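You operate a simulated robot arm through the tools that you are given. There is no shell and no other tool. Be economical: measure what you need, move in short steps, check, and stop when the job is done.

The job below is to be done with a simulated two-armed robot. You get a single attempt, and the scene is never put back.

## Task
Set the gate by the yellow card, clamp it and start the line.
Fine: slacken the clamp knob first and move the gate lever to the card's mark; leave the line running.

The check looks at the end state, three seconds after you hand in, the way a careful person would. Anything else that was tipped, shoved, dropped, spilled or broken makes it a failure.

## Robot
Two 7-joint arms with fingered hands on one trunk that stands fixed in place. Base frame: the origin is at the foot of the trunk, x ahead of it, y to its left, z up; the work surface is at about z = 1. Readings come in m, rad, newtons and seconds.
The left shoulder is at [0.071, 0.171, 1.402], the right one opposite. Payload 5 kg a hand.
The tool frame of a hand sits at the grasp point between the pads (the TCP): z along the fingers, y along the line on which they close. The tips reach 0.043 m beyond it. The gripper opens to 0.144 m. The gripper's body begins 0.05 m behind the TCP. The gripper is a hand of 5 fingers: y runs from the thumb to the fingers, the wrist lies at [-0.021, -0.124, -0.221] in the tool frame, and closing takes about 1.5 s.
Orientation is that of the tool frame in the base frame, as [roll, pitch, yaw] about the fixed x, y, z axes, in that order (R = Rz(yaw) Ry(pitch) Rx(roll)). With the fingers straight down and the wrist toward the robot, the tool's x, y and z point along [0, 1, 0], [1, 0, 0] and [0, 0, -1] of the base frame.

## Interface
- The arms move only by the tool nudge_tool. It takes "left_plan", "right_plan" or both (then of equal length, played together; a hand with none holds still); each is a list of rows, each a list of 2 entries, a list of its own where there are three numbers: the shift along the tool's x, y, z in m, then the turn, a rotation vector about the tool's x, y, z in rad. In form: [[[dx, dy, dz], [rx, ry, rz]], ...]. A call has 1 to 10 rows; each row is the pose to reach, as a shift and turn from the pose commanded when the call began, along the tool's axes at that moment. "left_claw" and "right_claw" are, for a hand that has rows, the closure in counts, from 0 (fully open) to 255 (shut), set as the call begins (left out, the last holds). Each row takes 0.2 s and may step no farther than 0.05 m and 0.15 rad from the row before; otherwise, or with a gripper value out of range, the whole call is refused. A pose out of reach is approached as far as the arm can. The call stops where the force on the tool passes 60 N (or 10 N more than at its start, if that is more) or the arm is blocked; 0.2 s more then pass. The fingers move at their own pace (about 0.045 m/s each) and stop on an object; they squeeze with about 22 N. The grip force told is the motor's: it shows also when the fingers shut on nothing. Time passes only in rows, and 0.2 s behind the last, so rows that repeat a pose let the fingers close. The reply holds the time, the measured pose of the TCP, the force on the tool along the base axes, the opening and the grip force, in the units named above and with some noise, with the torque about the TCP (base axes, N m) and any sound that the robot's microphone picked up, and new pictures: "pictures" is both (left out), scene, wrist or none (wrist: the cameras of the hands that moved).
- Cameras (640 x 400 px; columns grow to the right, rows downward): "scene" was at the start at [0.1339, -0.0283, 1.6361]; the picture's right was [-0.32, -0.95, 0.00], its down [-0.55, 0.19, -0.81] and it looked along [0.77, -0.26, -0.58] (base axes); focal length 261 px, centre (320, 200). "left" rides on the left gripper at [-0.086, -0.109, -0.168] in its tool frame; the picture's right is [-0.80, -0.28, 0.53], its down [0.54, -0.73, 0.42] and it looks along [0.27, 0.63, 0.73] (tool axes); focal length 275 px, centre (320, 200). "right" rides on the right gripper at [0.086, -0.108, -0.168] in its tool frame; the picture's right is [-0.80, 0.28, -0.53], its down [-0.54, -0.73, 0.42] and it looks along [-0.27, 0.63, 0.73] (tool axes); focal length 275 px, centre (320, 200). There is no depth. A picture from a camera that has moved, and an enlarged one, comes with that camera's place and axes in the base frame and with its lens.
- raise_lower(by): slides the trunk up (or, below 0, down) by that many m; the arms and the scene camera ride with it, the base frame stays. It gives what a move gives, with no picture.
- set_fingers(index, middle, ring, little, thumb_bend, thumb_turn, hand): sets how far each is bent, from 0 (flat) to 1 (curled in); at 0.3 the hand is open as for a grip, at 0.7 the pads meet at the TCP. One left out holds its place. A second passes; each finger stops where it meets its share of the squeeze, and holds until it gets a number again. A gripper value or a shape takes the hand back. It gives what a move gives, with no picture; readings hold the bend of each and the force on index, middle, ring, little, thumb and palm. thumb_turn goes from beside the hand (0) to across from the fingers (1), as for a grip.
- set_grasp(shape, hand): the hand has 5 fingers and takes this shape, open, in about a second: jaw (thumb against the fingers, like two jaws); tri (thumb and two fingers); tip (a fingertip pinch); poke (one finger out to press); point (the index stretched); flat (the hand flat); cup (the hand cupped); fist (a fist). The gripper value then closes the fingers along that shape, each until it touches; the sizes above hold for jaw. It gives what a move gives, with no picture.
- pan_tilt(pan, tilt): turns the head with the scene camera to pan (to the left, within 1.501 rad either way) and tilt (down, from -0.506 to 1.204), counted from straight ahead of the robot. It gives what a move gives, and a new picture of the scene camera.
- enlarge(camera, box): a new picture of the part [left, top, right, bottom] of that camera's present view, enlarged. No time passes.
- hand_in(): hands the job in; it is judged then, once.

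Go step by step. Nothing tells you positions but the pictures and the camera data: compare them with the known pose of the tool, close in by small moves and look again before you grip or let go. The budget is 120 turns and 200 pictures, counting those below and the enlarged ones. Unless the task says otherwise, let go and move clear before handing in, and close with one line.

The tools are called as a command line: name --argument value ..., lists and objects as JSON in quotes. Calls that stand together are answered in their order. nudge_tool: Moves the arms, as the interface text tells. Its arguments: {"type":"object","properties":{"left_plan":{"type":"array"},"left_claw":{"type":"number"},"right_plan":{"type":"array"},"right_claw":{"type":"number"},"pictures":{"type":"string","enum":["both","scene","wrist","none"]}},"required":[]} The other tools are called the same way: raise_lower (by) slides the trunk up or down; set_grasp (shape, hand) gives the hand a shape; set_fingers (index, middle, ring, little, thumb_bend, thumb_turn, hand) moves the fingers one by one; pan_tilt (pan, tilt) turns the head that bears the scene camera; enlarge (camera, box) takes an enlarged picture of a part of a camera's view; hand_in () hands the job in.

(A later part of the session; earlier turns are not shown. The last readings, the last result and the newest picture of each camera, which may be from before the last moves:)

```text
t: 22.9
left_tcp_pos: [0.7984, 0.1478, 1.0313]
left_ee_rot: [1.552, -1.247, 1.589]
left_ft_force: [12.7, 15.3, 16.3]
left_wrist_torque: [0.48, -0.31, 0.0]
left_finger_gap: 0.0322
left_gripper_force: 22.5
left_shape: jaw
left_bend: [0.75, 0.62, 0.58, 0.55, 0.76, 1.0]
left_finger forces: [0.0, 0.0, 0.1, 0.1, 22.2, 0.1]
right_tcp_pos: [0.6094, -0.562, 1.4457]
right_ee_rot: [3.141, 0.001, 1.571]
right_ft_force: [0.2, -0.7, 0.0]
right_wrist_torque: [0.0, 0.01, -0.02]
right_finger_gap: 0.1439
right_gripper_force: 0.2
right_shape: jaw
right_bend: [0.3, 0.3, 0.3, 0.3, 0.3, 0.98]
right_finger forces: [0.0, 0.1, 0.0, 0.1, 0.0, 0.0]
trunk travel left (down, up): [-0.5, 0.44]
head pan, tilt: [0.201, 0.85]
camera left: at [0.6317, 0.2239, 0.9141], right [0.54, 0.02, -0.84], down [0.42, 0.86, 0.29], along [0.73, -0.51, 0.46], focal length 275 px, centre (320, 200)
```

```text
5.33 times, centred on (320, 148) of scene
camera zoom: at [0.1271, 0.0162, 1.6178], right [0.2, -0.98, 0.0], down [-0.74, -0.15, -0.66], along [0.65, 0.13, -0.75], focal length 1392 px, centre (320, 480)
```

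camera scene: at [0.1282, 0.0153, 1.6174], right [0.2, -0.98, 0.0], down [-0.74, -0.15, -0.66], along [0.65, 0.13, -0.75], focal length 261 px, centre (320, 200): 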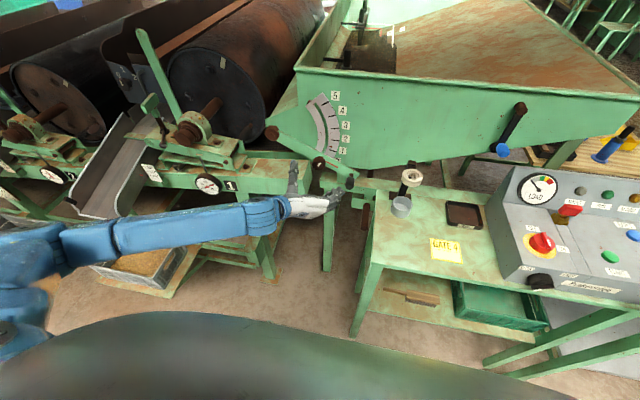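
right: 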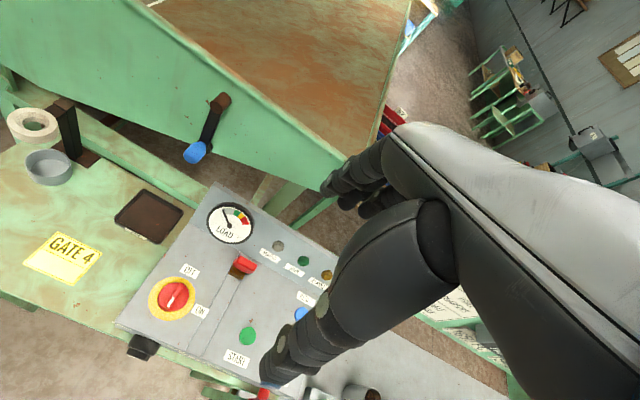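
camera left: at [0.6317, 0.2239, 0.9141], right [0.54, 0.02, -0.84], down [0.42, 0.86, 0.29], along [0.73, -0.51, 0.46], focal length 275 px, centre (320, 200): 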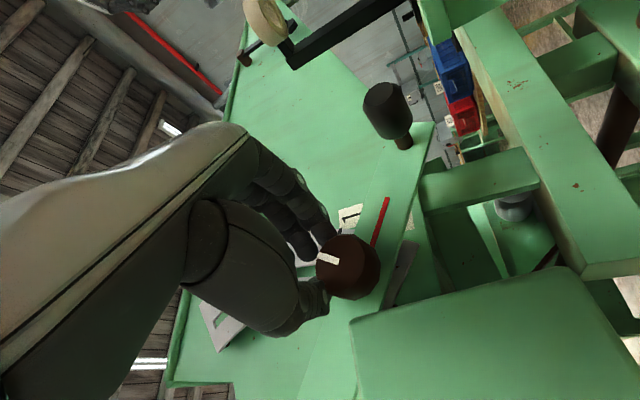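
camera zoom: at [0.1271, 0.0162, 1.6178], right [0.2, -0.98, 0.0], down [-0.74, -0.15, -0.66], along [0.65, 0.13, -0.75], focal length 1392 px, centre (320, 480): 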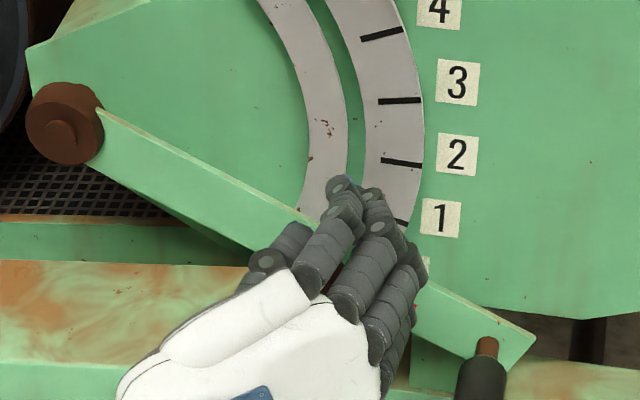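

It slipped again under about 25 N and the knob turned back slightly, so I'll lift by the handle instead. First, one more loosening stroke for certainty.

nudge_tool --left_plan '[[[0, 0, 0], [0, 0, 0]], [[0, 0, 0], [0, 0, 0]], [[0, 0, -0.03], [0, 0, 0.1]], [[0, 0, -0.06], [0, 0, 0.24]], [[0, 0, -0.08], [0, 0, 0.38]], [[-0.004, -0.004, -0.08], [0, 0, 0.52]], [[-0.008, -0.008, -0.08], [0, 0, 0.66]], [[-0.012, -0.012, -0.08], [0, 0, 0.81]], [[-0.0148, -0.0155, -0.08], [0, 0, 0.96]], [[-0.0148, -0.0155, -0.08], [0, 0, 1.11]]]' --left_claw 0 --pictures "none"

enlarge --camera "scene" --box '[260, 110, 380, 185]'

nudge_tool --left_plan '[[[0, 0, 0], [0, 0, 0]], [[0, 0, 0], [0, 0, 0]], [[0, 0, 0.01], [0, 0, 0]], [[0, 0, 0.03], [0, 0, 0]], [[0, 0, 0.05], [0, 0, 0]], [[0, 0, 0.074], [0, 0, 0]]]' --left_claw 80 --pictures "none"

```text
t: 25.1
left_tcp_pos: [0.7179, 0.1585, 1.0067]
left_ee_rot: [-1.573, -0.778, -1.567]
left_ft_force: [0.3, 0.2, -0.3]
left_wrist_torque: [-0.01, 0.01, 0.0]
left_finger_gap: 0.1438
left_gripper_force: 0.1
left_shape: jaw
left_bend: [0.3, 0.3, 0.3, 0.3, 0.3, 0.98]
left_finger forces: [0.0, 0.0, 0.1, 0.1, 0.0, 0.0]
right_tcp_pos: [0.6107, -0.5642, 1.4456]
right_ee_rot: [3.141, -0.001, 1.571]
right_ft_force: [-0.1, -0.5, 0.8]
right_wrist_torque: [0.0, 0.06, 0.01]
right_finger_gap: 0.1434
right_gripper_force: 0.0
right_shape: jaw
right_bend: [0.3, 0.3, 0.3, 0.3, 0.3, 0.98]
right_finger forces: [0.1, 0.0, 0.0, 0.0, 0.0, 0.1]
trunk travel left (down, up): [-0.5, 0.44]
head pan, tilt: [0.201, 0.85]
```

```text
5.33 times, centred on (320, 148) of scene
camera zoom: at [0.1277, 0.0149, 1.6173], right [0.2, -0.98, 0.0], down [-0.74, -0.15, -0.66], along [0.65, 0.13, -0.75], focal length 1392 px, centre (320, 480)
```

zoom: 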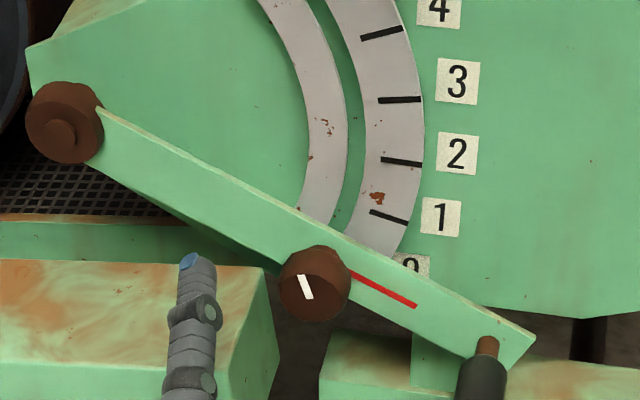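

```text
t: 26.6
left_tcp_pos: [0.7926, 0.1568, 1.0069]
left_ee_rot: [-1.572, -0.784, -1.571]
left_ft_force: [0.5, 0.0, -0.7]
left_wrist_torque: [0.02, -0.03, -0.01]
left_finger_gap: 0.0991
left_gripper_force: 0.1
left_shape: jaw
left_bend: [0.27, 0.38, 0.35, 0.35, 0.6, 0.99]
left_finger forces: [0.1, 0.0, 0.0, 0.1, 0.0, 0.1]
right_tcp_pos: [0.6117, -0.5643, 1.4447]
right_ee_rot: [-3.141, -0.001, 1.571]
right_ft_force: [0.4, 0.6, 0.2]
right_wrist_torque: [0.02, 0.01, 0.03]
right_finger_gap: 0.1435
right_gripper_force: 0.1
right_shape: jaw
right_bend: [0.3, 0.3, 0.3, 0.3, 0.3, 0.98]
right_finger forces: [0.0, 0.0, 0.0, 0.0, 0.1, 0.1]
trunk travel left (down, up): [-0.5, 0.44]
head pan, tilt: [0.201, 0.85]
```

nudge_tool --left_plan '[[[-0.001, -0.003, 0.003], [0, 0, 0]], [[-0.001, -0.003, 0.005], [0, 0, 0]], [[-0.001, -0.003, 0.005], [0, 0, 0]], [[-0.001, -0.003, 0.005], [0, 0, 0]], [[-0.001, -0.003, 0.005], [0, 0, 0]], [[-0.001, -0.003, 0.005], [0, 0, 0]], [[-0.001, -0.003, 0.005], [0, 0, 0]]]' --left_claw 255 --pictures "none"

nudge_tool --left_plan '[[[0, 0, 0], [0, 0, -0.1]], [[0, 0, 0], [0, 0, -0.2]], [[0, 0, 0], [0, 0, -0.3]], [[0, 0, 0], [0, 0, -0.4]], [[0, 0, 0], [0, 0, -0.5]], [[0, 0, 0], [0, 0, -0.6]], [[0, 0, 0], [0, 0, -0.7]], [[0, 0, 0], [0, 0, -0.8]], [[0, 0, 0], [0, 0, -0.9]], [[0, 0, 0], [0, 0, -1.0]]]' --pictures "wrist"

nudge_tool --left_plan '[[[0, 0, 0], [0, 0, 0]], [[0, 0, 0], [0, 0, 0]], [[0, 0, -0.03], [0, 0, 0]], [[0, 0, -0.07], [0, 0, 0.1]], [[0, 0, -0.1], [0, 0, 0.2]], [[0, 0, -0.1], [0, 0, 0.3]]]' --left_claw 0 --pictures "wrist"

enlarge --camera "scene" --box '[260, 110, 380, 185]'

```text
t: 28.1
left_tcp_pos: [0.7964, 0.16, 1.009]
left_ee_rot: [-1.57, -0.78, -1.571]
left_ft_force: [2.0, 1.1, 3.3]
left_wrist_torque: [-0.01, -0.06, 0.0]
left_finger_gap: 0.04
left_gripper_force: 22.7
left_shape: jaw
left_bend: [0.74, 0.55, 0.57, 0.54, 0.74, 1.0]
left_finger forces: [10.5, 5.2, 0.1, 0.1, 19.2, 0.1]
right_tcp_pos: [0.611, -0.5632, 1.4458]
right_ee_rot: [3.141, 0.001, 1.572]
right_ft_force: [0.3, 0.6, 0.5]
right_wrist_torque: [0.02, -0.02, 0.01]
right_finger_gap: 0.1438
right_gripper_force: 0.1
right_shape: jaw
right_bend: [0.3, 0.3, 0.3, 0.3, 0.3, 0.98]
right_finger forces: [0.0, 0.0, 0.0, 0.0, 0.1, 0.1]
trunk travel left (down, up): [-0.5, 0.44]
head pan, tilt: [0.201, 0.85]
```

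```text
t: 30.4
left_tcp_pos: [0.796, 0.1612, 1.0076]
left_ee_rot: [1.58, -1.359, 1.563]
left_ft_force: [5.8, 6.0, -2.5]
left_wrist_torque: [0.08, 0.08, 0.16]
left_finger_gap: 0.0391
left_gripper_force: 21.6
left_shape: jaw
left_bend: [0.74, 0.56, 0.57, 0.54, 0.74, 1.0]
left_finger forces: [10.8, 4.9, 0.0, 0.1, 21.5, 0.0]
right_tcp_pos: [0.611, -0.562, 1.4451]
right_ee_rot: [-3.141, 0.0, 1.571]
right_ft_force: [-0.1, 0.0, -0.2]
right_wrist_torque: [0.02, -0.03, 0.01]
right_finger_gap: 0.1437
right_gripper_force: 0.1
right_shape: jaw
right_bend: [0.3, 0.3, 0.3, 0.3, 0.3, 0.98]
right_finger forces: [0.1, 0.1, 0.0, 0.0, 0.0, 0.0]
trunk travel left (down, up): [-0.5, 0.44]
head pan, tilt: [0.201, 0.85]
camera left: at [0.6292, 0.2501, 0.9014], right [0.53, 0.11, -0.84], down [0.42, 0.82, 0.38], along [0.73, -0.56, 0.39], focal length 275 px, centre (320, 200)
```

left: 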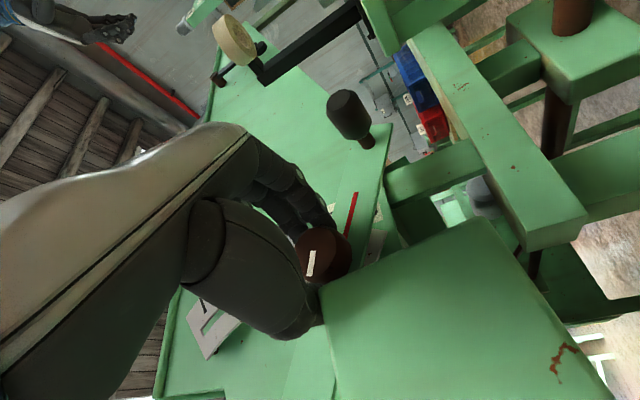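

```text
t: 31.8
left_tcp_pos: [0.6968, 0.1607, 1.009]
left_ee_rot: [-1.6, -1.479, -1.541]
left_ft_force: [-0.9, -0.3, -0.1]
left_wrist_torque: [-0.01, -0.05, -0.01]
left_finger_gap: 0.1438
left_gripper_force: 0.1
left_shape: jaw
left_bend: [0.3, 0.3, 0.3, 0.3, 0.3, 0.98]
left_finger forces: [0.1, 0.1, 0.0, 0.0, 0.1, 0.1]
right_tcp_pos: [0.61, -0.5634, 1.4443]
right_ee_rot: [-3.138, 0.0, 1.571]
right_ft_force: [0.1, 0.2, -0.7]
right_wrist_torque: [-0.04, 0.04, 0.0]
right_finger_gap: 0.1435
right_gripper_force: 0.0
right_shape: jaw
right_bend: [0.3, 0.3, 0.3, 0.3, 0.3, 0.98]
right_finger forces: [0.1, 0.1, 0.0, 0.0, 0.0, 0.1]
trunk travel left (down, up): [-0.5, 0.44]
head pan, tilt: [0.201, 0.85]
camera left: at [0.5298, 0.2774, 0.9333], right [0.53, 0.35, -0.77], down [0.42, 0.67, 0.61], along [0.73, -0.65, 0.21], focal length 275 px, centre (320, 200)
```

left: 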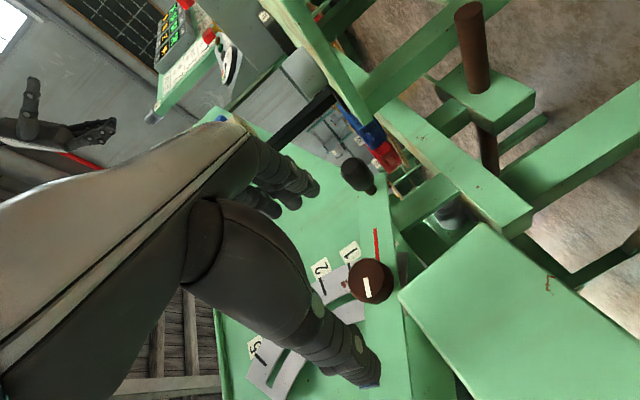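

```text
5.33 times, centred on (320, 148) of scene
camera zoom: at [0.1286, 0.0158, 1.6172], right [0.2, -0.98, 0.0], down [-0.74, -0.15, -0.66], along [0.65, 0.13, -0.75], focal length 1392 px, centre (320, 480)
```

zoom: 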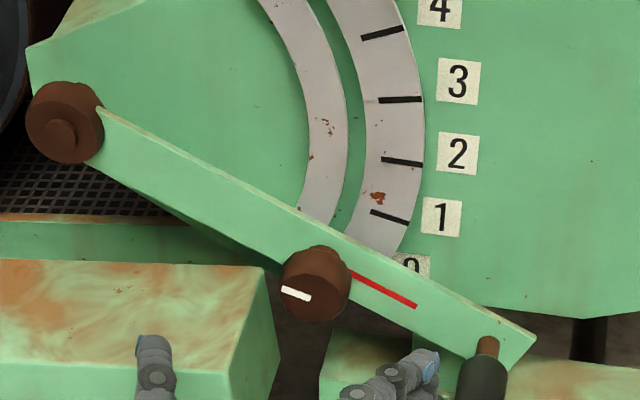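

The mark now points left, about 105° looser. I put the handle's end at about (0.785, 0.047, 0.953), so I'll move the half-closed hand in front of it and look.

nudge_tool --left_plan '[[[0, 0, -0.02], [0, 0, 0]], [[0, 0.0, -0.02], [0, 0, 0]], [[0, 0.03, -0.02], [0, 0, 0]], [[-0.015, 0.06, -0.02], [0, 0, 0]], [[-0.03, 0.09, -0.01], [0, 0, 0]], [[-0.046, 0.1186, 0], [0, 0, 0]]]' --left_claw 80 --pictures "wrist"

enlarge --camera "scene" --box '[280, 130, 440, 230]'

```text
t: 33.1
left_tcp_pos: [0.6965, 0.0459, 0.9538]
left_ee_rot: [-1.598, -1.479, -1.543]
left_ft_force: [0.7, -0.2, -0.7]
left_wrist_torque: [-0.01, 0.03, 0.03]
left_finger_gap: 0.099
left_gripper_force: 0.1
left_shape: jaw
left_bend: [0.27, 0.38, 0.35, 0.35, 0.6, 0.99]
left_finger forces: [0.1, 0.0, 0.1, 0.0, 0.0, 0.1]
right_tcp_pos: [0.6118, -0.5632, 1.4442]
right_ee_rot: [-3.139, -0.002, 1.571]
right_ft_force: [0.1, -0.3, 0.5]
right_wrist_torque: [-0.01, 0.02, 0.04]
right_finger_gap: 0.1436
right_gripper_force: 0.0
right_shape: jaw
right_bend: [0.3, 0.3, 0.3, 0.3, 0.3, 0.98]
right_finger forces: [0.1, 0.0, 0.0, 0.0, 0.1, 0.0]
trunk travel left (down, up): [-0.5, 0.44]
head pan, tilt: [0.201, 0.85]
camera left: at [0.529, 0.1615, 0.8771], right [0.53, 0.36, -0.77], down [0.42, 0.67, 0.61], along [0.73, -0.65, 0.21], focal length 275 px, centre (320, 200)
```

left: 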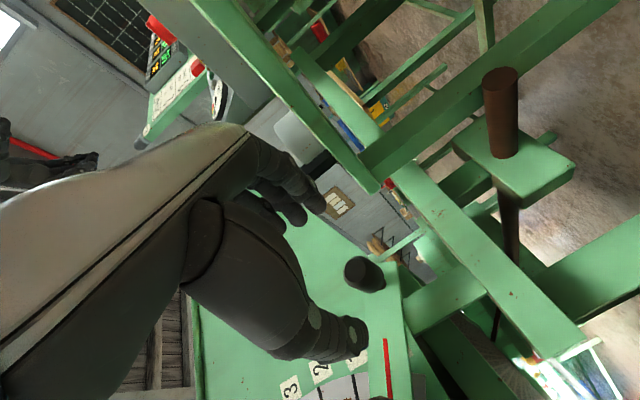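

```text
4.00 times, centred on (360, 180) of scene
camera zoom: at [0.1282, 0.0139, 1.6174], right [0.2, -0.98, 0.0], down [-0.74, -0.15, -0.66], along [0.65, 0.13, -0.75], focal length 1044 px, centre (160, 280)
```

zoom: 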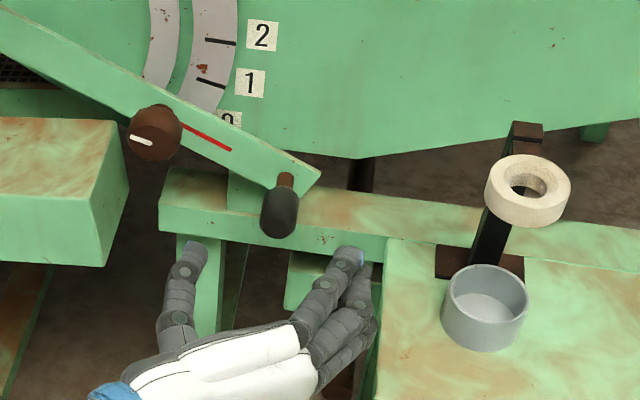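

The handle sits centred between the fingers and the rail behind is lower. I'll advance and grip the handle.

nudge_tool --left_plan '[[[0, 0, 0.03], [0, 0, 0]], [[0, 0, 0.06], [0, 0, 0]], [[0, 0, 0.08], [0, 0, 0]], [[0, 0, 0.095], [0, 0, 0]], [[0, 0, 0.1], [0, 0, 0]]]' --pictures "none"

nudge_tool --left_plan '[[[0, 0, 0], [0, 0, 0]], [[0, 0, 0], [0, 0, 0]], [[0, 0, 0], [0, 0, 0]], [[0, 0, 0], [0, 0, 0]], [[0, 0, 0], [0, 0, 0]], [[0, 0, 0], [0, 0, 0]], [[0, 0, 0], [0, 0, 0]]]' --left_claw 255 --pictures "wrist"

enlarge --camera "scene" --box '[280, 130, 440, 230]'

```text
t: 34.4
left_tcp_pos: [0.7956, 0.0463, 0.9522]
left_ee_rot: [-1.574, -1.482, -1.569]
left_ft_force: [0.2, 0.2, -0.7]
left_wrist_torque: [0.02, -0.05, 0.01]
left_finger_gap: 0.0991
left_gripper_force: 0.1
left_shape: jaw
left_bend: [0.27, 0.38, 0.35, 0.35, 0.6, 0.99]
left_finger forces: [0.0, 0.1, 0.0, 0.0, 0.0, 0.0]
right_tcp_pos: [0.6099, -0.5634, 1.4449]
right_ee_rot: [3.141, 0.001, 1.57]
right_ft_force: [0.3, 0.3, 0.5]
right_wrist_torque: [-0.04, 0.01, 0.01]
right_finger_gap: 0.1439
right_gripper_force: 0.1
right_shape: jaw
right_bend: [0.3, 0.3, 0.3, 0.3, 0.3, 0.98]
right_finger forces: [0.0, 0.0, 0.0, 0.0, 0.0, 0.1]
trunk travel left (down, up): [-0.5, 0.44]
head pan, tilt: [0.201, 0.85]
```

```text
t: 36.0
left_tcp_pos: [0.7968, 0.0469, 0.9539]
left_ee_rot: [-1.572, -1.482, -1.567]
left_ft_force: [4.9, 2.2, 2.8]
left_wrist_torque: [0.01, -0.07, 0.11]
left_finger_gap: 0.0212
left_gripper_force: 22.2
left_shape: jaw
left_bend: [0.73, 0.63, 0.64, 0.62, 0.74, 1.0]
left_finger forces: [9.6, 4.8, 0.0, 0.0, 19.0, 0.0]
right_tcp_pos: [0.6108, -0.5626, 1.4439]
right_ee_rot: [3.14, 0.0, 1.571]
right_ft_force: [0.3, 0.2, 1.1]
right_wrist_torque: [0.02, -0.04, -0.03]
right_finger_gap: 0.1437
right_gripper_force: 0.0
right_shape: jaw
right_bend: [0.3, 0.3, 0.3, 0.3, 0.3, 0.98]
right_finger forces: [0.0, 0.0, 0.1, 0.1, 0.1, 0.0]
trunk travel left (down, up): [-0.5, 0.44]
head pan, tilt: [0.201, 0.85]
camera left: at [0.6288, 0.1629, 0.878], right [0.53, 0.35, -0.77], down [0.42, 0.67, 0.6], along [0.73, -0.65, 0.21], focal length 275 px, centre (320, 200)
```

left: 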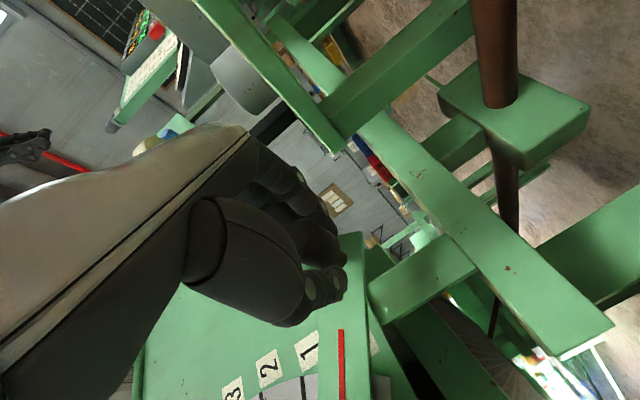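

```text
4.00 times, centred on (360, 180) of scene
camera zoom: at [0.1278, 0.0159, 1.6174], right [0.2, -0.98, 0.0], down [-0.74, -0.15, -0.66], along [0.65, 0.13, -0.75], focal length 1044 px, centre (160, 280)
```

zoom: 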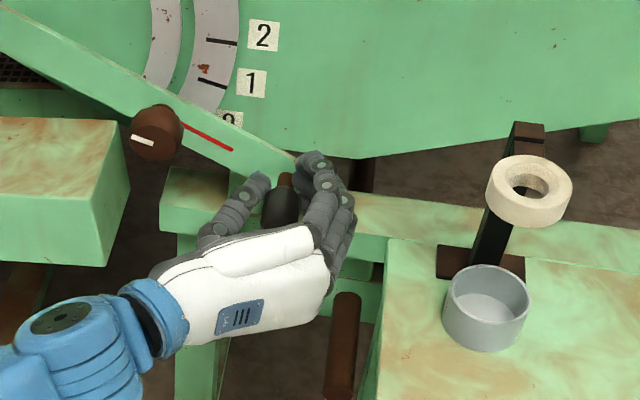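

The grip on the handle is solid. I'll lift about 6° along the arc and check.

nudge_tool --left_plan '[[[0.0073, 0.0033, 0], [0, 0, -0.025]], [[0.0146, 0.0065, 0], [0, 0, -0.05]], [[0.0218, 0.0093, 0], [0, 0, -0.075]], [[0.029, 0.012, 0], [0, 0, -0.1]]]' --pictures "none"

enlarge --camera "scene" --box '[260, 100, 420, 200]'

```text
t: 37.0
left_tcp_pos: [0.7967, 0.0353, 0.981]
left_ee_rot: [1.696, -1.56, 1.447]
left_ft_force: [6.1, 11.3, -2.8]
left_wrist_torque: [0.08, 0.1, 0.41]
left_finger_gap: 0.0208
left_gripper_force: 21.7
left_shape: jaw
left_bend: [0.73, 0.64, 0.64, 0.62, 0.74, 1.0]
left_finger forces: [9.6, 4.4, 0.0, 0.0, 22.5, 0.1]
right_tcp_pos: [0.6116, -0.5623, 1.4451]
right_ee_rot: [3.141, 0.0, 1.572]
right_ft_force: [0.2, -0.4, -0.3]
right_wrist_torque: [0.01, -0.05, 0.01]
right_finger_gap: 0.1437
right_gripper_force: 0.1
right_shape: jaw
right_bend: [0.3, 0.3, 0.3, 0.3, 0.3, 0.98]
right_finger forces: [0.0, 0.0, 0.0, 0.1, 0.0, 0.0]
trunk travel left (down, up): [-0.5, 0.44]
head pan, tilt: [0.201, 0.85]
```

```text
4.00 times, centred on (340, 150) of scene
camera zoom: at [0.1282, 0.0172, 1.6173], right [0.2, -0.98, 0.0], down [-0.74, -0.15, -0.66], along [0.65, 0.13, -0.75], focal length 1044 px, centre (240, 400)
```

zoom: 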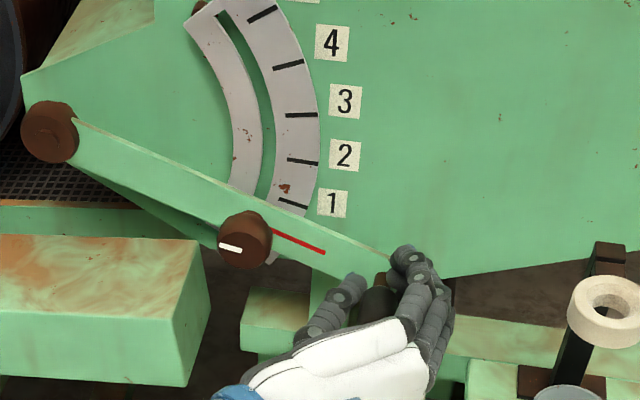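

The lever moves freely now. I'll continue along the arc, easing inward to reduce the side force.

nudge_tool --left_plan '[[[0.0144, 0.0052, 0], [0, 0, -0.05]], [[0.0287, 0.0104, 0], [0, 0, -0.1]], [[0.0438, 0.0143, 0], [0, 0, -0.15]], [[0.059, 0.0181, 0], [0, 0, -0.2]], [[0.0742, 0.0204, 0], [0, 0, -0.25]], [[0.0894, 0.0226, 0], [0, 0, -0.3]], [[0.1048, 0.0239, 0], [0, 0, -0.35]], [[0.1202, 0.0251, 0], [0, 0, -0.4]]]' --pictures "none"

enlarge --camera "scene" --box '[260, 80, 420, 180]'

```text
t: 38.8
left_tcp_pos: [0.7962, 0.0125, 1.103]
left_ee_rot: [1.57, -1.157, 1.574]
left_ft_force: [0.8, 20.5, -5.3]
left_wrist_torque: [-0.01, 0.18, 0.67]
left_finger_gap: 0.0209
left_gripper_force: 21.8
left_shape: jaw
left_bend: [0.74, 0.66, 0.64, 0.62, 0.73, 1.0]
left_finger forces: [7.6, 5.3, 0.0, 0.0, 23.4, 0.0]
right_tcp_pos: [0.6113, -0.56, 1.4465]
right_ee_rot: [-3.141, 0.001, 1.571]
right_ft_force: [-0.1, 0.8, -1.2]
right_wrist_torque: [-0.03, 0.01, 0.02]
right_finger_gap: 0.1438
right_gripper_force: 0.1
right_shape: jaw
right_bend: [0.3, 0.3, 0.3, 0.3, 0.3, 0.98]
right_finger forces: [0.1, 0.0, 0.0, 0.1, 0.1, 0.0]
trunk travel left (down, up): [-0.5, 0.44]
head pan, tilt: [0.201, 0.85]
```

```text
4.00 times, centred on (340, 130) of scene
camera zoom: at [0.1279, 0.0189, 1.6174], right [0.2, -0.98, 0.0], down [-0.74, -0.15, -0.66], along [0.65, 0.13, -0.75], focal length 1044 px, centre (240, 480)
```

zoom: 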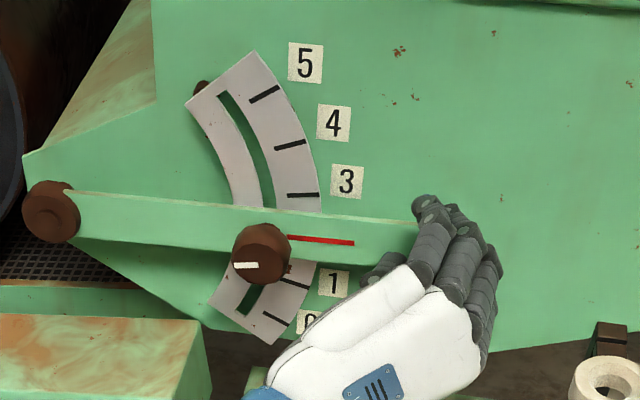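

The pointer is near 2. I'll ease the radius and go another 0.3 rad.

nudge_tool --left_plan '[[[0.0152, 0.0039, 0], [0, 0, -0.05]], [[0.0303, 0.0082, 0], [0, 0, -0.1]], [[0.045, 0.0119, 0], [0, 0, -0.15]], [[0.0601, 0.0149, 0], [0, 0, -0.2]], [[0.0754, 0.0179, 0], [0, 0, -0.25]], [[0.0907, 0.0208, 0], [0, 0, -0.3]]]' --pictures "none"

enlarge --camera "scene" --box '[260, 80, 380, 155]'

```text
t: 40.1
left_tcp_pos: [0.798, 0.0276, 1.1916]
left_ee_rot: [1.573, -0.858, 1.57]
left_ft_force: [1.5, 14.8, -9.2]
left_wrist_torque: [0.02, 0.29, 0.48]
left_finger_gap: 0.0211
left_gripper_force: 22.3
left_shape: jaw
left_bend: [0.74, 0.72, 0.64, 0.62, 0.73, 1.0]
left_finger forces: [7.4, 4.6, 0.0, 0.0, 22.0, 0.1]
right_tcp_pos: [0.6112, -0.5602, 1.4459]
right_ee_rot: [3.141, 0.001, 1.572]
right_ft_force: [0.3, -0.5, 0.0]
right_wrist_torque: [0.0, -0.02, 0.0]
right_finger_gap: 0.1438
right_gripper_force: 0.0
right_shape: jaw
right_bend: [0.3, 0.3, 0.3, 0.3, 0.3, 0.98]
right_finger forces: [0.1, 0.1, 0.1, 0.1, 0.0, 0.0]
trunk travel left (down, up): [-0.5, 0.44]
head pan, tilt: [0.201, 0.85]
```

```text
5.33 times, centred on (320, 118) of scene
camera zoom: at [0.1283, 0.0184, 1.6173], right [0.2, -0.98, 0.0], down [-0.74, -0.15, -0.66], along [0.65, 0.13, -0.75], focal length 1392 px, centre (320, 640)
```

zoom: 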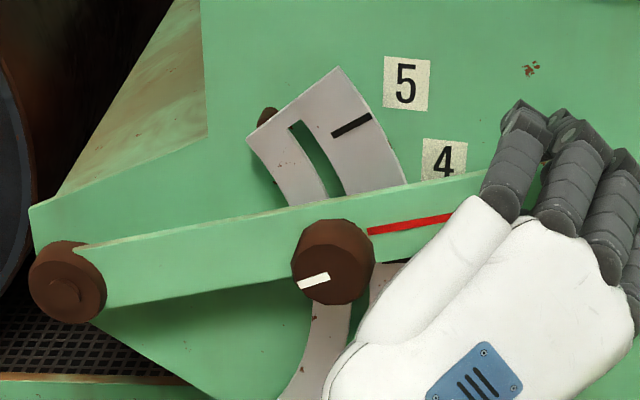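

Working through the geometry, the pivot is near (y 0.326, z 1.097). The marks are about 12.3° apart and mark 4 is at about 20.8°. The pointer is at about 17°, so I'll add roughly 3.8°.

nudge_tool --left_plan '[[[0.0105, 0.0028, 0], [0, 0, -0.033]], [[0.0211, 0.0057, 0], [0, 0, -0.066]]]' --pictures "wrist"

enlarge --camera "scene" --box '[260, 80, 380, 155]'

```text
t: 40.8
left_tcp_pos: [0.7979, 0.0374, 1.2117]
left_ee_rot: [1.573, -0.793, 1.571]
left_ft_force: [4.0, 7.1, -8.1]
left_wrist_torque: [0.03, 0.25, 0.25]
left_finger_gap: 0.0211
left_gripper_force: 21.9
left_shape: jaw
left_bend: [0.74, 0.65, 0.64, 0.62, 0.73, 1.0]
left_finger forces: [8.4, 3.7, 0.1, 0.1, 20.0, 0.1]
right_tcp_pos: [0.612, -0.5608, 1.4447]
right_ee_rot: [-3.141, 0.003, 1.572]
right_ft_force: [0.9, -0.6, -0.4]
right_wrist_torque: [0.0, 0.02, -0.01]
right_finger_gap: 0.1436
right_gripper_force: 0.1
right_shape: jaw
right_bend: [0.3, 0.3, 0.3, 0.3, 0.3, 0.98]
right_finger forces: [0.1, 0.0, 0.0, 0.0, 0.1, 0.0]
trunk travel left (down, up): [-0.5, 0.44]
head pan, tilt: [0.201, 0.85]
camera left: at [0.6304, 0.0537, 1.0744], right [0.53, -0.36, -0.77], down [0.42, 0.9, -0.12], along [0.73, -0.26, 0.63], focal length 275 px, centre (320, 200)
```

left: 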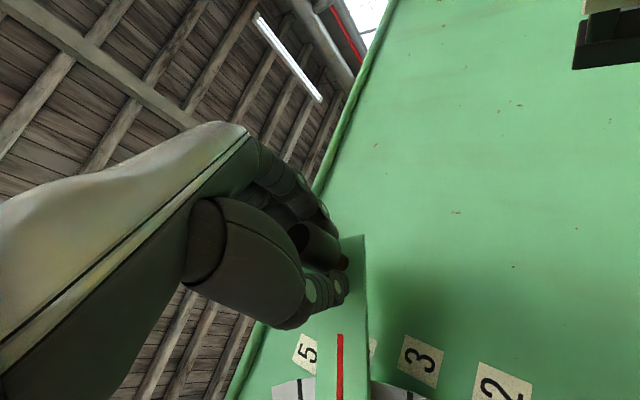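

```text
5.33 times, centred on (320, 118) of scene
camera zoom: at [0.1296, 0.0173, 1.6173], right [0.2, -0.98, 0.0], down [-0.74, -0.15, -0.66], along [0.65, 0.13, -0.75], focal length 1392 px, centre (320, 640)
```

zoom: 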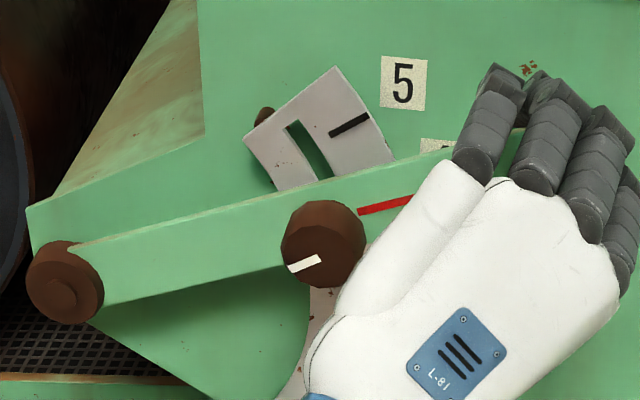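

The pointer should be on 4 now. To test whether the lever holds by itself, I'll open the fingers just slightly around the handle, with the thumb still underneath as a catch.

nudge_tool --left_plan '[[[0, 0, 0], [0, 0, 0]], [[0, 0, 0], [0, 0, 0]], [[0, 0, 0], [0, 0, 0]], [[0, 0, 0], [0, 0, 0]]]' --left_claw 165 --pictures "wrist"

enlarge --camera "scene" --box '[260, 80, 380, 155]'

```text
t: 41.8
left_tcp_pos: [0.7962, 0.0341, 1.2121]
left_ee_rot: [1.571, -0.794, 1.57]
left_ft_force: [0.0, 0.0, 0.0]
left_wrist_torque: [-0.03, 0.01, 0.0]
left_finger_gap: 0.0506
left_gripper_force: 0.0
left_shape: jaw
left_bend: [0.74, 0.51, 0.49, 0.46, 0.73, 1.0]
left_finger forces: [0.1, 0.1, 0.0, 0.0, 0.0, 0.0]
right_tcp_pos: [0.6107, -0.5624, 1.4447]
right_ee_rot: [-3.14, 0.0, 1.57]
right_ft_force: [-0.3, -0.2, -0.6]
right_wrist_torque: [0.04, 0.02, 0.02]
right_finger_gap: 0.1434
right_gripper_force: 0.0
right_shape: jaw
right_bend: [0.3, 0.3, 0.3, 0.3, 0.3, 0.98]
right_finger forces: [0.0, 0.1, 0.2, 0.0, 0.1, 0.1]
trunk travel left (down, up): [-0.5, 0.44]
head pan, tilt: [0.201, 0.85]
camera left: at [0.6286, 0.0524, 1.075], right [0.53, -0.36, -0.77], down [0.42, 0.9, -0.12], along [0.73, -0.26, 0.63], focal length 275 px, centre (320, 200)
```

left: 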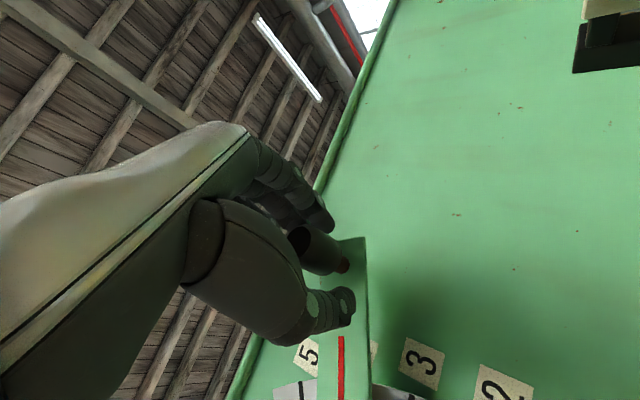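

```text
5.33 times, centred on (320, 118) of scene
camera zoom: at [0.1272, 0.0152, 1.6174], right [0.2, -0.98, 0.0], down [-0.74, -0.15, -0.66], along [0.65, 0.13, -0.75], focal length 1392 px, centre (320, 640)
```

zoom: 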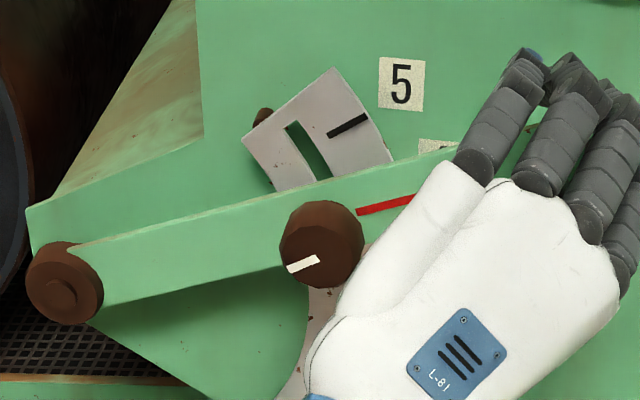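

The lever stays put with nothing touching it. I'll open, back straight out and place the wrist camera level with the pointer's plane for a reading free of parallax.

nudge_tool --left_plan '[[[0, 0, 0], [0, 0, 0]], [[0, 0, 0], [0, 0, 0]], [[0, 0, -0.03], [0, 0, 0]], [[0, 0, -0.06], [0, 0, 0]], [[0, 0, -0.09], [0, 0, 0.13]], [[0.013, -0.015, -0.09], [0, 0, 0.27]], [[0.027, -0.03, -0.09], [0, 0, 0.4]], [[0.04, -0.046, -0.09], [0, 0, 0.54]], [[0.054, -0.062, -0.09], [0, 0, 0.68]], [[0.0673, -0.0768, -0.09], [0, 0, 0.82]]]' --left_claw 40 --pictures "none"

enlarge --camera "left" --box '[260, 120, 640, 357]'

enlarge --camera "scene" --box '[260, 80, 380, 155]'

```text
t: 44.0
left_tcp_pos: [0.7073, 0.136, 1.2051]
left_ee_rot: [-1.605, -1.525, -1.537]
left_ft_force: [-0.4, 0.9, 0.3]
left_wrist_torque: [-0.01, 0.0, 0.01]
left_finger_gap: 0.1211
left_gripper_force: 0.1
left_shape: jaw
left_bend: [0.26, 0.33, 0.31, 0.32, 0.47, 0.99]
left_finger forces: [0.1, 0.0, 0.1, 0.1, 0.0, 0.0]
right_tcp_pos: [0.6094, -0.5621, 1.4453]
right_ee_rot: [-3.141, 0.0, 1.569]
right_ft_force: [0.4, 0.4, 0.0]
right_wrist_torque: [-0.01, -0.03, 0.02]
right_finger_gap: 0.1436
right_gripper_force: 0.0
right_shape: jaw
right_bend: [0.3, 0.3, 0.3, 0.3, 0.3, 0.98]
right_finger forces: [0.1, 0.0, 0.1, 0.0, 0.1, 0.0]
trunk travel left (down, up): [-0.5, 0.44]
head pan, tilt: [0.201, 0.85]
```

```text
1.68 times, centred on (450, 238) of left
camera zoom: at [0.5404, 0.2494, 1.1245], right [0.53, 0.32, -0.78], down [0.42, 0.7, 0.57], along [0.73, -0.64, 0.24], focal length 464 px, centre (101, 135)
```

zoom: 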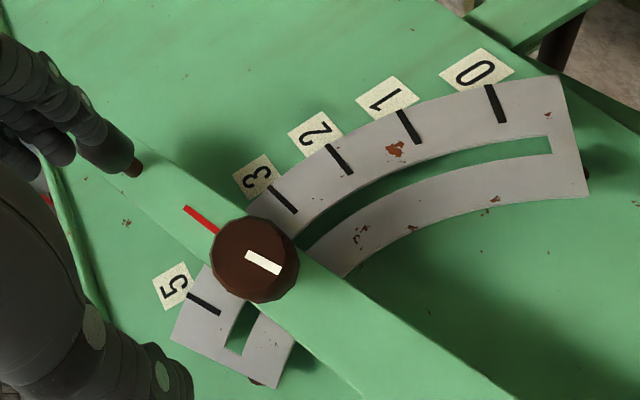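

```text
5.33 times, centred on (320, 118) of scene
camera zoom: at [0.1271, 0.0161, 1.6173], right [0.2, -0.98, 0.0], down [-0.74, -0.15, -0.66], along [0.65, 0.13, -0.75], focal length 1392 px, centre (320, 640)
```

zoom: 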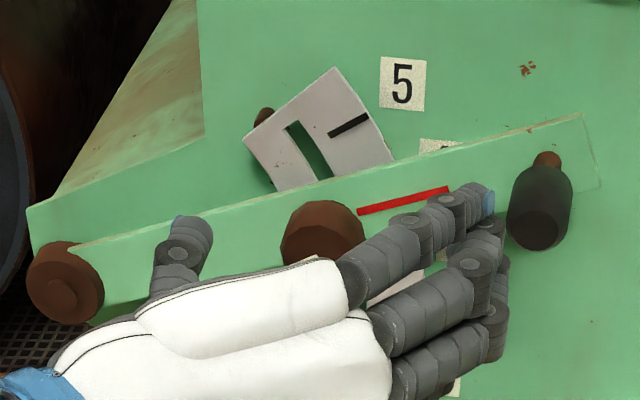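

From this view the pointer reads about 21.0° and mark 4 interpolates to about 20.7°, so it is on the mark. Next I'll tighten the knob clockwise, starting by lining up on it with the hand rolled the other way for a long stroke.

nudge_tool --left_plan '[[[-0.011, -0.004, 0], [0, 0, -0.1425]], [[-0.022, -0.008, 0], [0, 0, -0.285]], [[-0.033, -0.012, 0], [0, 0, -0.4275]], [[-0.0418, -0.0161, 0], [0, 0, -0.57]], [[-0.0418, -0.0161, 0.03], [0, 0, -0.57]], [[-0.0418, -0.0161, 0.06], [0, 0, -0.57]], [[-0.0418, -0.0161, 0.083], [0, 0, -0.57]]]' --left_claw 80 --pictures "wrist"

enlarge --camera "scene" --box '[260, 80, 380, 155]'

```text
t: 45.5
left_tcp_pos: [0.7919, 0.1546, 1.1663]
left_ee_rot: [1.573, -1.043, 1.571]
left_ft_force: [0.0, 0.3, 0.1]
left_wrist_torque: [0.02, -0.06, 0.01]
left_finger_gap: 0.0989
left_gripper_force: 0.0
left_shape: jaw
left_bend: [0.27, 0.38, 0.35, 0.35, 0.6, 0.99]
left_finger forces: [0.0, 0.1, 0.0, 0.0, 0.0, 0.1]
right_tcp_pos: [0.6099, -0.5632, 1.4448]
right_ee_rot: [3.141, 0.0, 1.57]
right_ft_force: [-0.1, 0.3, 0.2]
right_wrist_torque: [0.01, 0.03, 0.03]
right_finger_gap: 0.1434
right_gripper_force: 0.0
right_shape: jaw
right_bend: [0.3, 0.3, 0.3, 0.3, 0.3, 0.98]
right_finger forces: [0.0, 0.0, 0.0, 0.1, 0.1, 0.1]
trunk travel left (down, up): [-0.5, 0.44]
head pan, tilt: [0.201, 0.85]
camera left: at [0.624, 0.2068, 1.0371], right [0.53, -0.15, -0.83], down [0.42, 0.9, 0.1], along [0.73, -0.41, 0.55], focal length 275 px, centre (320, 200)
```

left: 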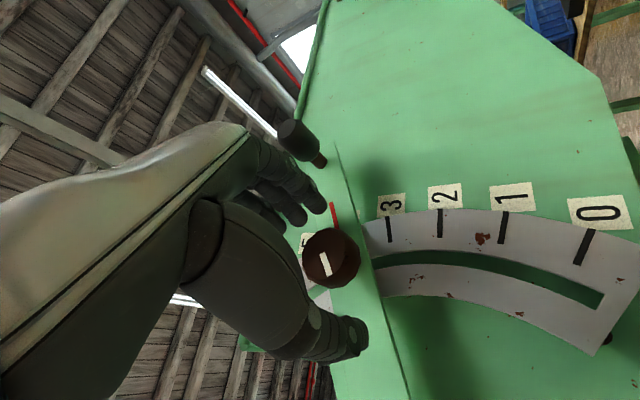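

```text
5.33 times, centred on (320, 118) of scene
camera zoom: at [0.1276, 0.0153, 1.6174], right [0.2, -0.98, 0.0], down [-0.74, -0.15, -0.66], along [0.65, 0.13, -0.75], focal length 1392 px, centre (320, 640)
```

zoom: 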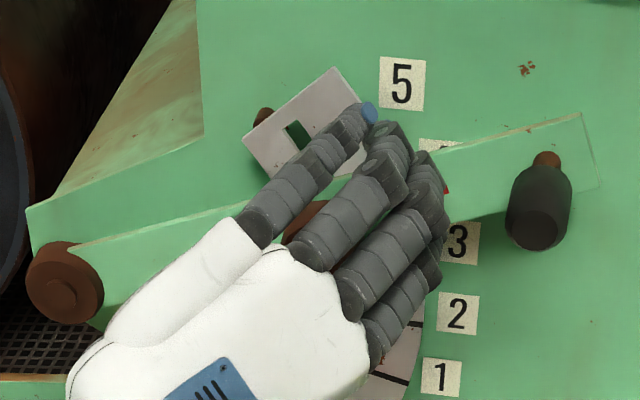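

Alignment matches the earlier good grip. I'll close and turn clockwise.

nudge_tool --left_plan '[[[0, 0, 0.003], [0, 0, 0]], [[0, 0, 0.004], [0, 0, 0]], [[0, 0, 0.004], [0, 0, 0]], [[0, 0, 0.004], [0, 0, 0]], [[0, 0, 0.004], [0, 0, 0]], [[0, 0, 0.004], [0, 0, 0]], [[0, 0, 0.004], [0, 0, 0]]]' --left_claw 255 --pictures "none"

nudge_tool --left_plan '[[[0, 0, 0], [0, 0, 0.1]], [[0, 0, 0], [0, 0, 0.2]], [[0, 0, 0], [0, 0, 0.3]], [[0, 0, 0], [0, 0, 0.4]], [[0, 0, 0], [0, 0, 0.5]], [[0, 0, 0], [0, 0, 0.6]], [[0, 0, 0], [0, 0, 0.7]], [[0, 0, 0], [0, 0, 0.8]], [[0, 0, 0], [0, 0, 0.9]], [[0, 0, 0], [0, 0, 1.0]]]' --pictures "wrist"

enlarge --camera "scene" --box '[260, 80, 380, 155]'

```text
t: 47.1
left_tcp_pos: [0.7939, 0.1553, 1.166]
left_ee_rot: [1.574, -1.045, 1.571]
left_ft_force: [1.0, 2.5, -0.4]
left_wrist_torque: [0.02, 0.05, 0.0]
left_finger_gap: 0.038
left_gripper_force: 22.0
left_shape: jaw
left_bend: [0.74, 0.6, 0.61, 0.58, 0.74, 1.0]
left_finger forces: [10.8, 5.4, 0.1, 0.0, 18.3, 0.0]
right_tcp_pos: [0.6118, -0.5635, 1.4446]
right_ee_rot: [3.141, 0.0, 1.57]
right_ft_force: [-0.3, 0.3, 0.4]
right_wrist_torque: [0.01, 0.01, 0.01]
right_finger_gap: 0.1437
right_gripper_force: 0.0
right_shape: jaw
right_bend: [0.3, 0.3, 0.3, 0.3, 0.3, 0.98]
right_finger forces: [0.1, 0.1, 0.0, 0.0, 0.1, 0.1]
trunk travel left (down, up): [-0.5, 0.44]
head pan, tilt: [0.201, 0.85]
```

```text
t: 49.4
left_tcp_pos: [0.7939, 0.1543, 1.1648]
left_ee_rot: [-1.574, -1.094, -1.566]
left_ft_force: [2.7, -6.6, 2.3]
left_wrist_torque: [-0.09, -0.01, -0.4]
left_finger_gap: 0.0374
left_gripper_force: 22.1
left_shape: jaw
left_bend: [0.74, 0.6, 0.61, 0.58, 0.74, 1.0]
left_finger forces: [13.4, 9.7, 0.0, 0.0, 16.4, 0.0]
right_tcp_pos: [0.6112, -0.5643, 1.4435]
right_ee_rot: [-3.141, -0.001, 1.571]
right_ft_force: [0.3, -0.7, 0.9]
right_wrist_torque: [0.03, 0.01, -0.02]
right_finger_gap: 0.1438
right_gripper_force: 0.0
right_shape: jaw
right_bend: [0.3, 0.3, 0.3, 0.3, 0.3, 0.98]
right_finger forces: [0.1, 0.0, 0.1, 0.0, 0.0, 0.0]
trunk travel left (down, up): [-0.5, 0.44]
head pan, tilt: [0.201, 0.85]
camera left: at [0.6269, 0.29, 1.1385], right [0.53, 0.62, -0.58], down [0.42, 0.4, 0.81], along [0.73, -0.68, -0.05], focal length 275 px, centre (320, 200)
```

left: 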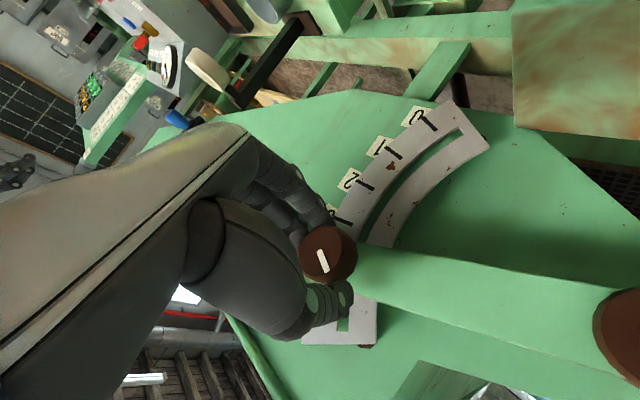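

```text
5.33 times, centred on (320, 118) of scene
camera zoom: at [0.1276, 0.0137, 1.6173], right [0.2, -0.98, 0.0], down [-0.74, -0.15, -0.66], along [0.65, 0.13, -0.75], focal length 1392 px, centre (320, 640)
```

zoom: 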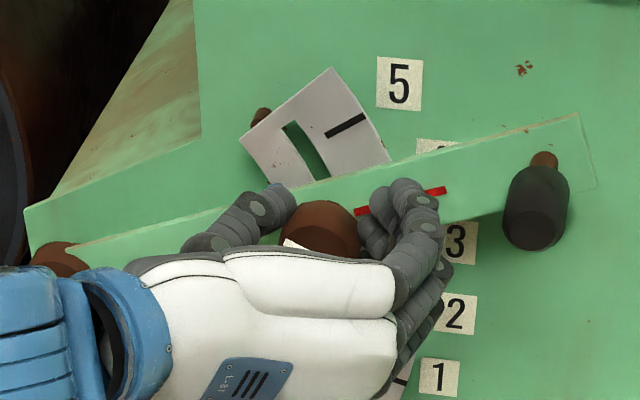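

The knob turns with the hand and the lever stays on the mark. I'll continue clockwise.

nudge_tool --left_plan '[[[0, 0, 0], [0, 0, 0.1]], [[0, 0, 0], [0, 0, 0.2]], [[0, 0, 0], [0, 0, 0.3]], [[0, 0, 0], [0, 0, 0.4]], [[0, 0, 0], [0, 0, 0.5]], [[0, 0, 0], [0, 0, 0.6]], [[0, 0, 0], [0, 0, 0.7]], [[0, 0, 0], [0, 0, 0.8]]]' --pictures "wrist"

enlarge --camera "scene" --box '[260, 80, 380, 155]'

```text
t: 51.1
left_tcp_pos: [0.7951, 0.1514, 1.1649]
left_ee_rot: [-1.573, -0.296, -1.572]
left_ft_force: [0.7, -16.7, -5.7]
left_wrist_torque: [-0.34, 0.47, -0.64]
left_finger_gap: 0.0372
left_gripper_force: 22.0
left_shape: jaw
left_bend: [0.73, 0.59, 0.61, 0.58, 0.75, 1.0]
left_finger forces: [14.7, 13.7, 0.0, 0.1, 14.3, 0.0]
right_tcp_pos: [0.6108, -0.5661, 1.4428]
right_ee_rot: [-3.14, -0.003, 1.571]
right_ft_force: [-0.3, 0.1, -0.1]
right_wrist_torque: [0.04, -0.01, -0.04]
right_finger_gap: 0.1437
right_gripper_force: 0.0
right_shape: jaw
right_bend: [0.3, 0.3, 0.3, 0.3, 0.3, 0.98]
right_finger forces: [0.0, 0.0, 0.1, 0.0, 0.0, 0.1]
trunk travel left (down, up): [-0.5, 0.44]
head pan, tilt: [0.201, 0.85]
camera left: at [0.6272, 0.2665, 1.2442], right [0.54, 0.84, 0.04], down [0.42, -0.31, 0.85], along [0.73, -0.44, -0.52], focal length 275 px, centre (320, 200)
```

left: 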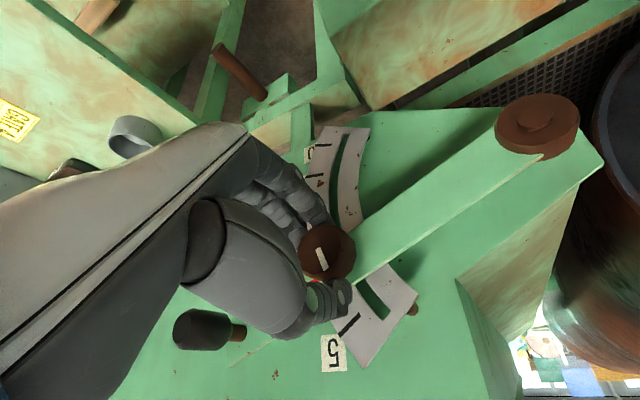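

```text
5.33 times, centred on (320, 118) of scene
camera zoom: at [0.1284, 0.0124, 1.6173], right [0.2, -0.98, 0.0], down [-0.74, -0.15, -0.66], along [0.65, 0.13, -0.75], focal length 1392 px, centre (320, 640)
```

zoom: 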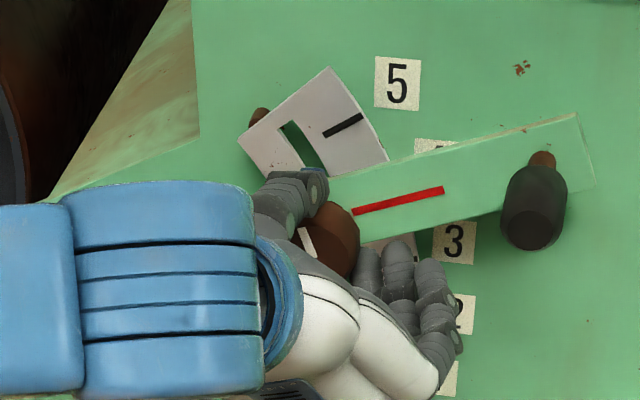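

I've turned about 103° clockwise and the mark is again square to the lever, as at the start. I'll press a little further to feel for the stop.

nudge_tool --left_plan '[[[0, 0, 0], [0, 0, 0.08]], [[0, 0, 0], [0, 0, 0.16]], [[0, 0, 0], [0, 0, 0.24]]]' --pictures "wrist"

enlarge --camera "scene" --box '[260, 80, 380, 155]'

```text
t: 52.0
left_tcp_pos: [0.7946, 0.1494, 1.1641]
left_ee_rot: [-1.573, -0.057, -1.578]
left_ft_force: [3.8, -30.1, -4.6]
left_wrist_torque: [-1.0, 0.37, -1.08]
left_finger_gap: 0.0371
left_gripper_force: 22.1
left_shape: jaw
left_bend: [0.73, 0.6, 0.61, 0.58, 0.76, 0.99]
left_finger forces: [16.9, 25.2, 0.0, 0.0, 14.0, 0.0]
right_tcp_pos: [0.611, -0.5676, 1.4419]
right_ee_rot: [-3.139, -0.003, 1.57]
right_ft_force: [0.8, 0.4, -0.6]
right_wrist_torque: [0.0, -0.02, 0.0]
right_finger_gap: 0.1436
right_gripper_force: 0.0
right_shape: jaw
right_bend: [0.3, 0.3, 0.3, 0.3, 0.3, 0.98]
right_finger forces: [0.1, 0.0, 0.0, 0.1, 0.0, 0.0]
trunk travel left (down, up): [-0.5, 0.44]
head pan, tilt: [0.201, 0.85]
camera left: at [0.6274, 0.2426, 1.2695], right [0.54, 0.81, 0.24], down [0.42, -0.5, 0.75], along [0.73, -0.3, -0.61], focal length 275 px, centre (320, 200)
```

left: 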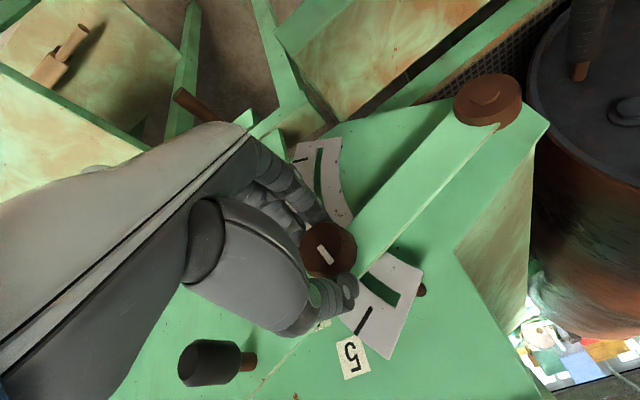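

```text
5.33 times, centred on (320, 118) of scene
camera zoom: at [0.1288, 0.0099, 1.6173], right [0.2, -0.98, 0.0], down [-0.74, -0.15, -0.66], along [0.65, 0.13, -0.75], focal length 1392 px, centre (320, 640)
```

zoom: 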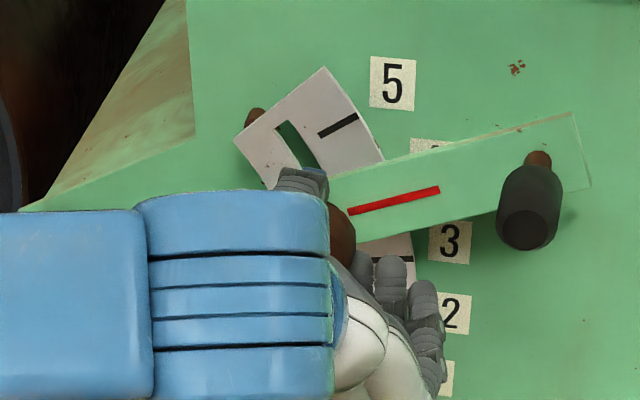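

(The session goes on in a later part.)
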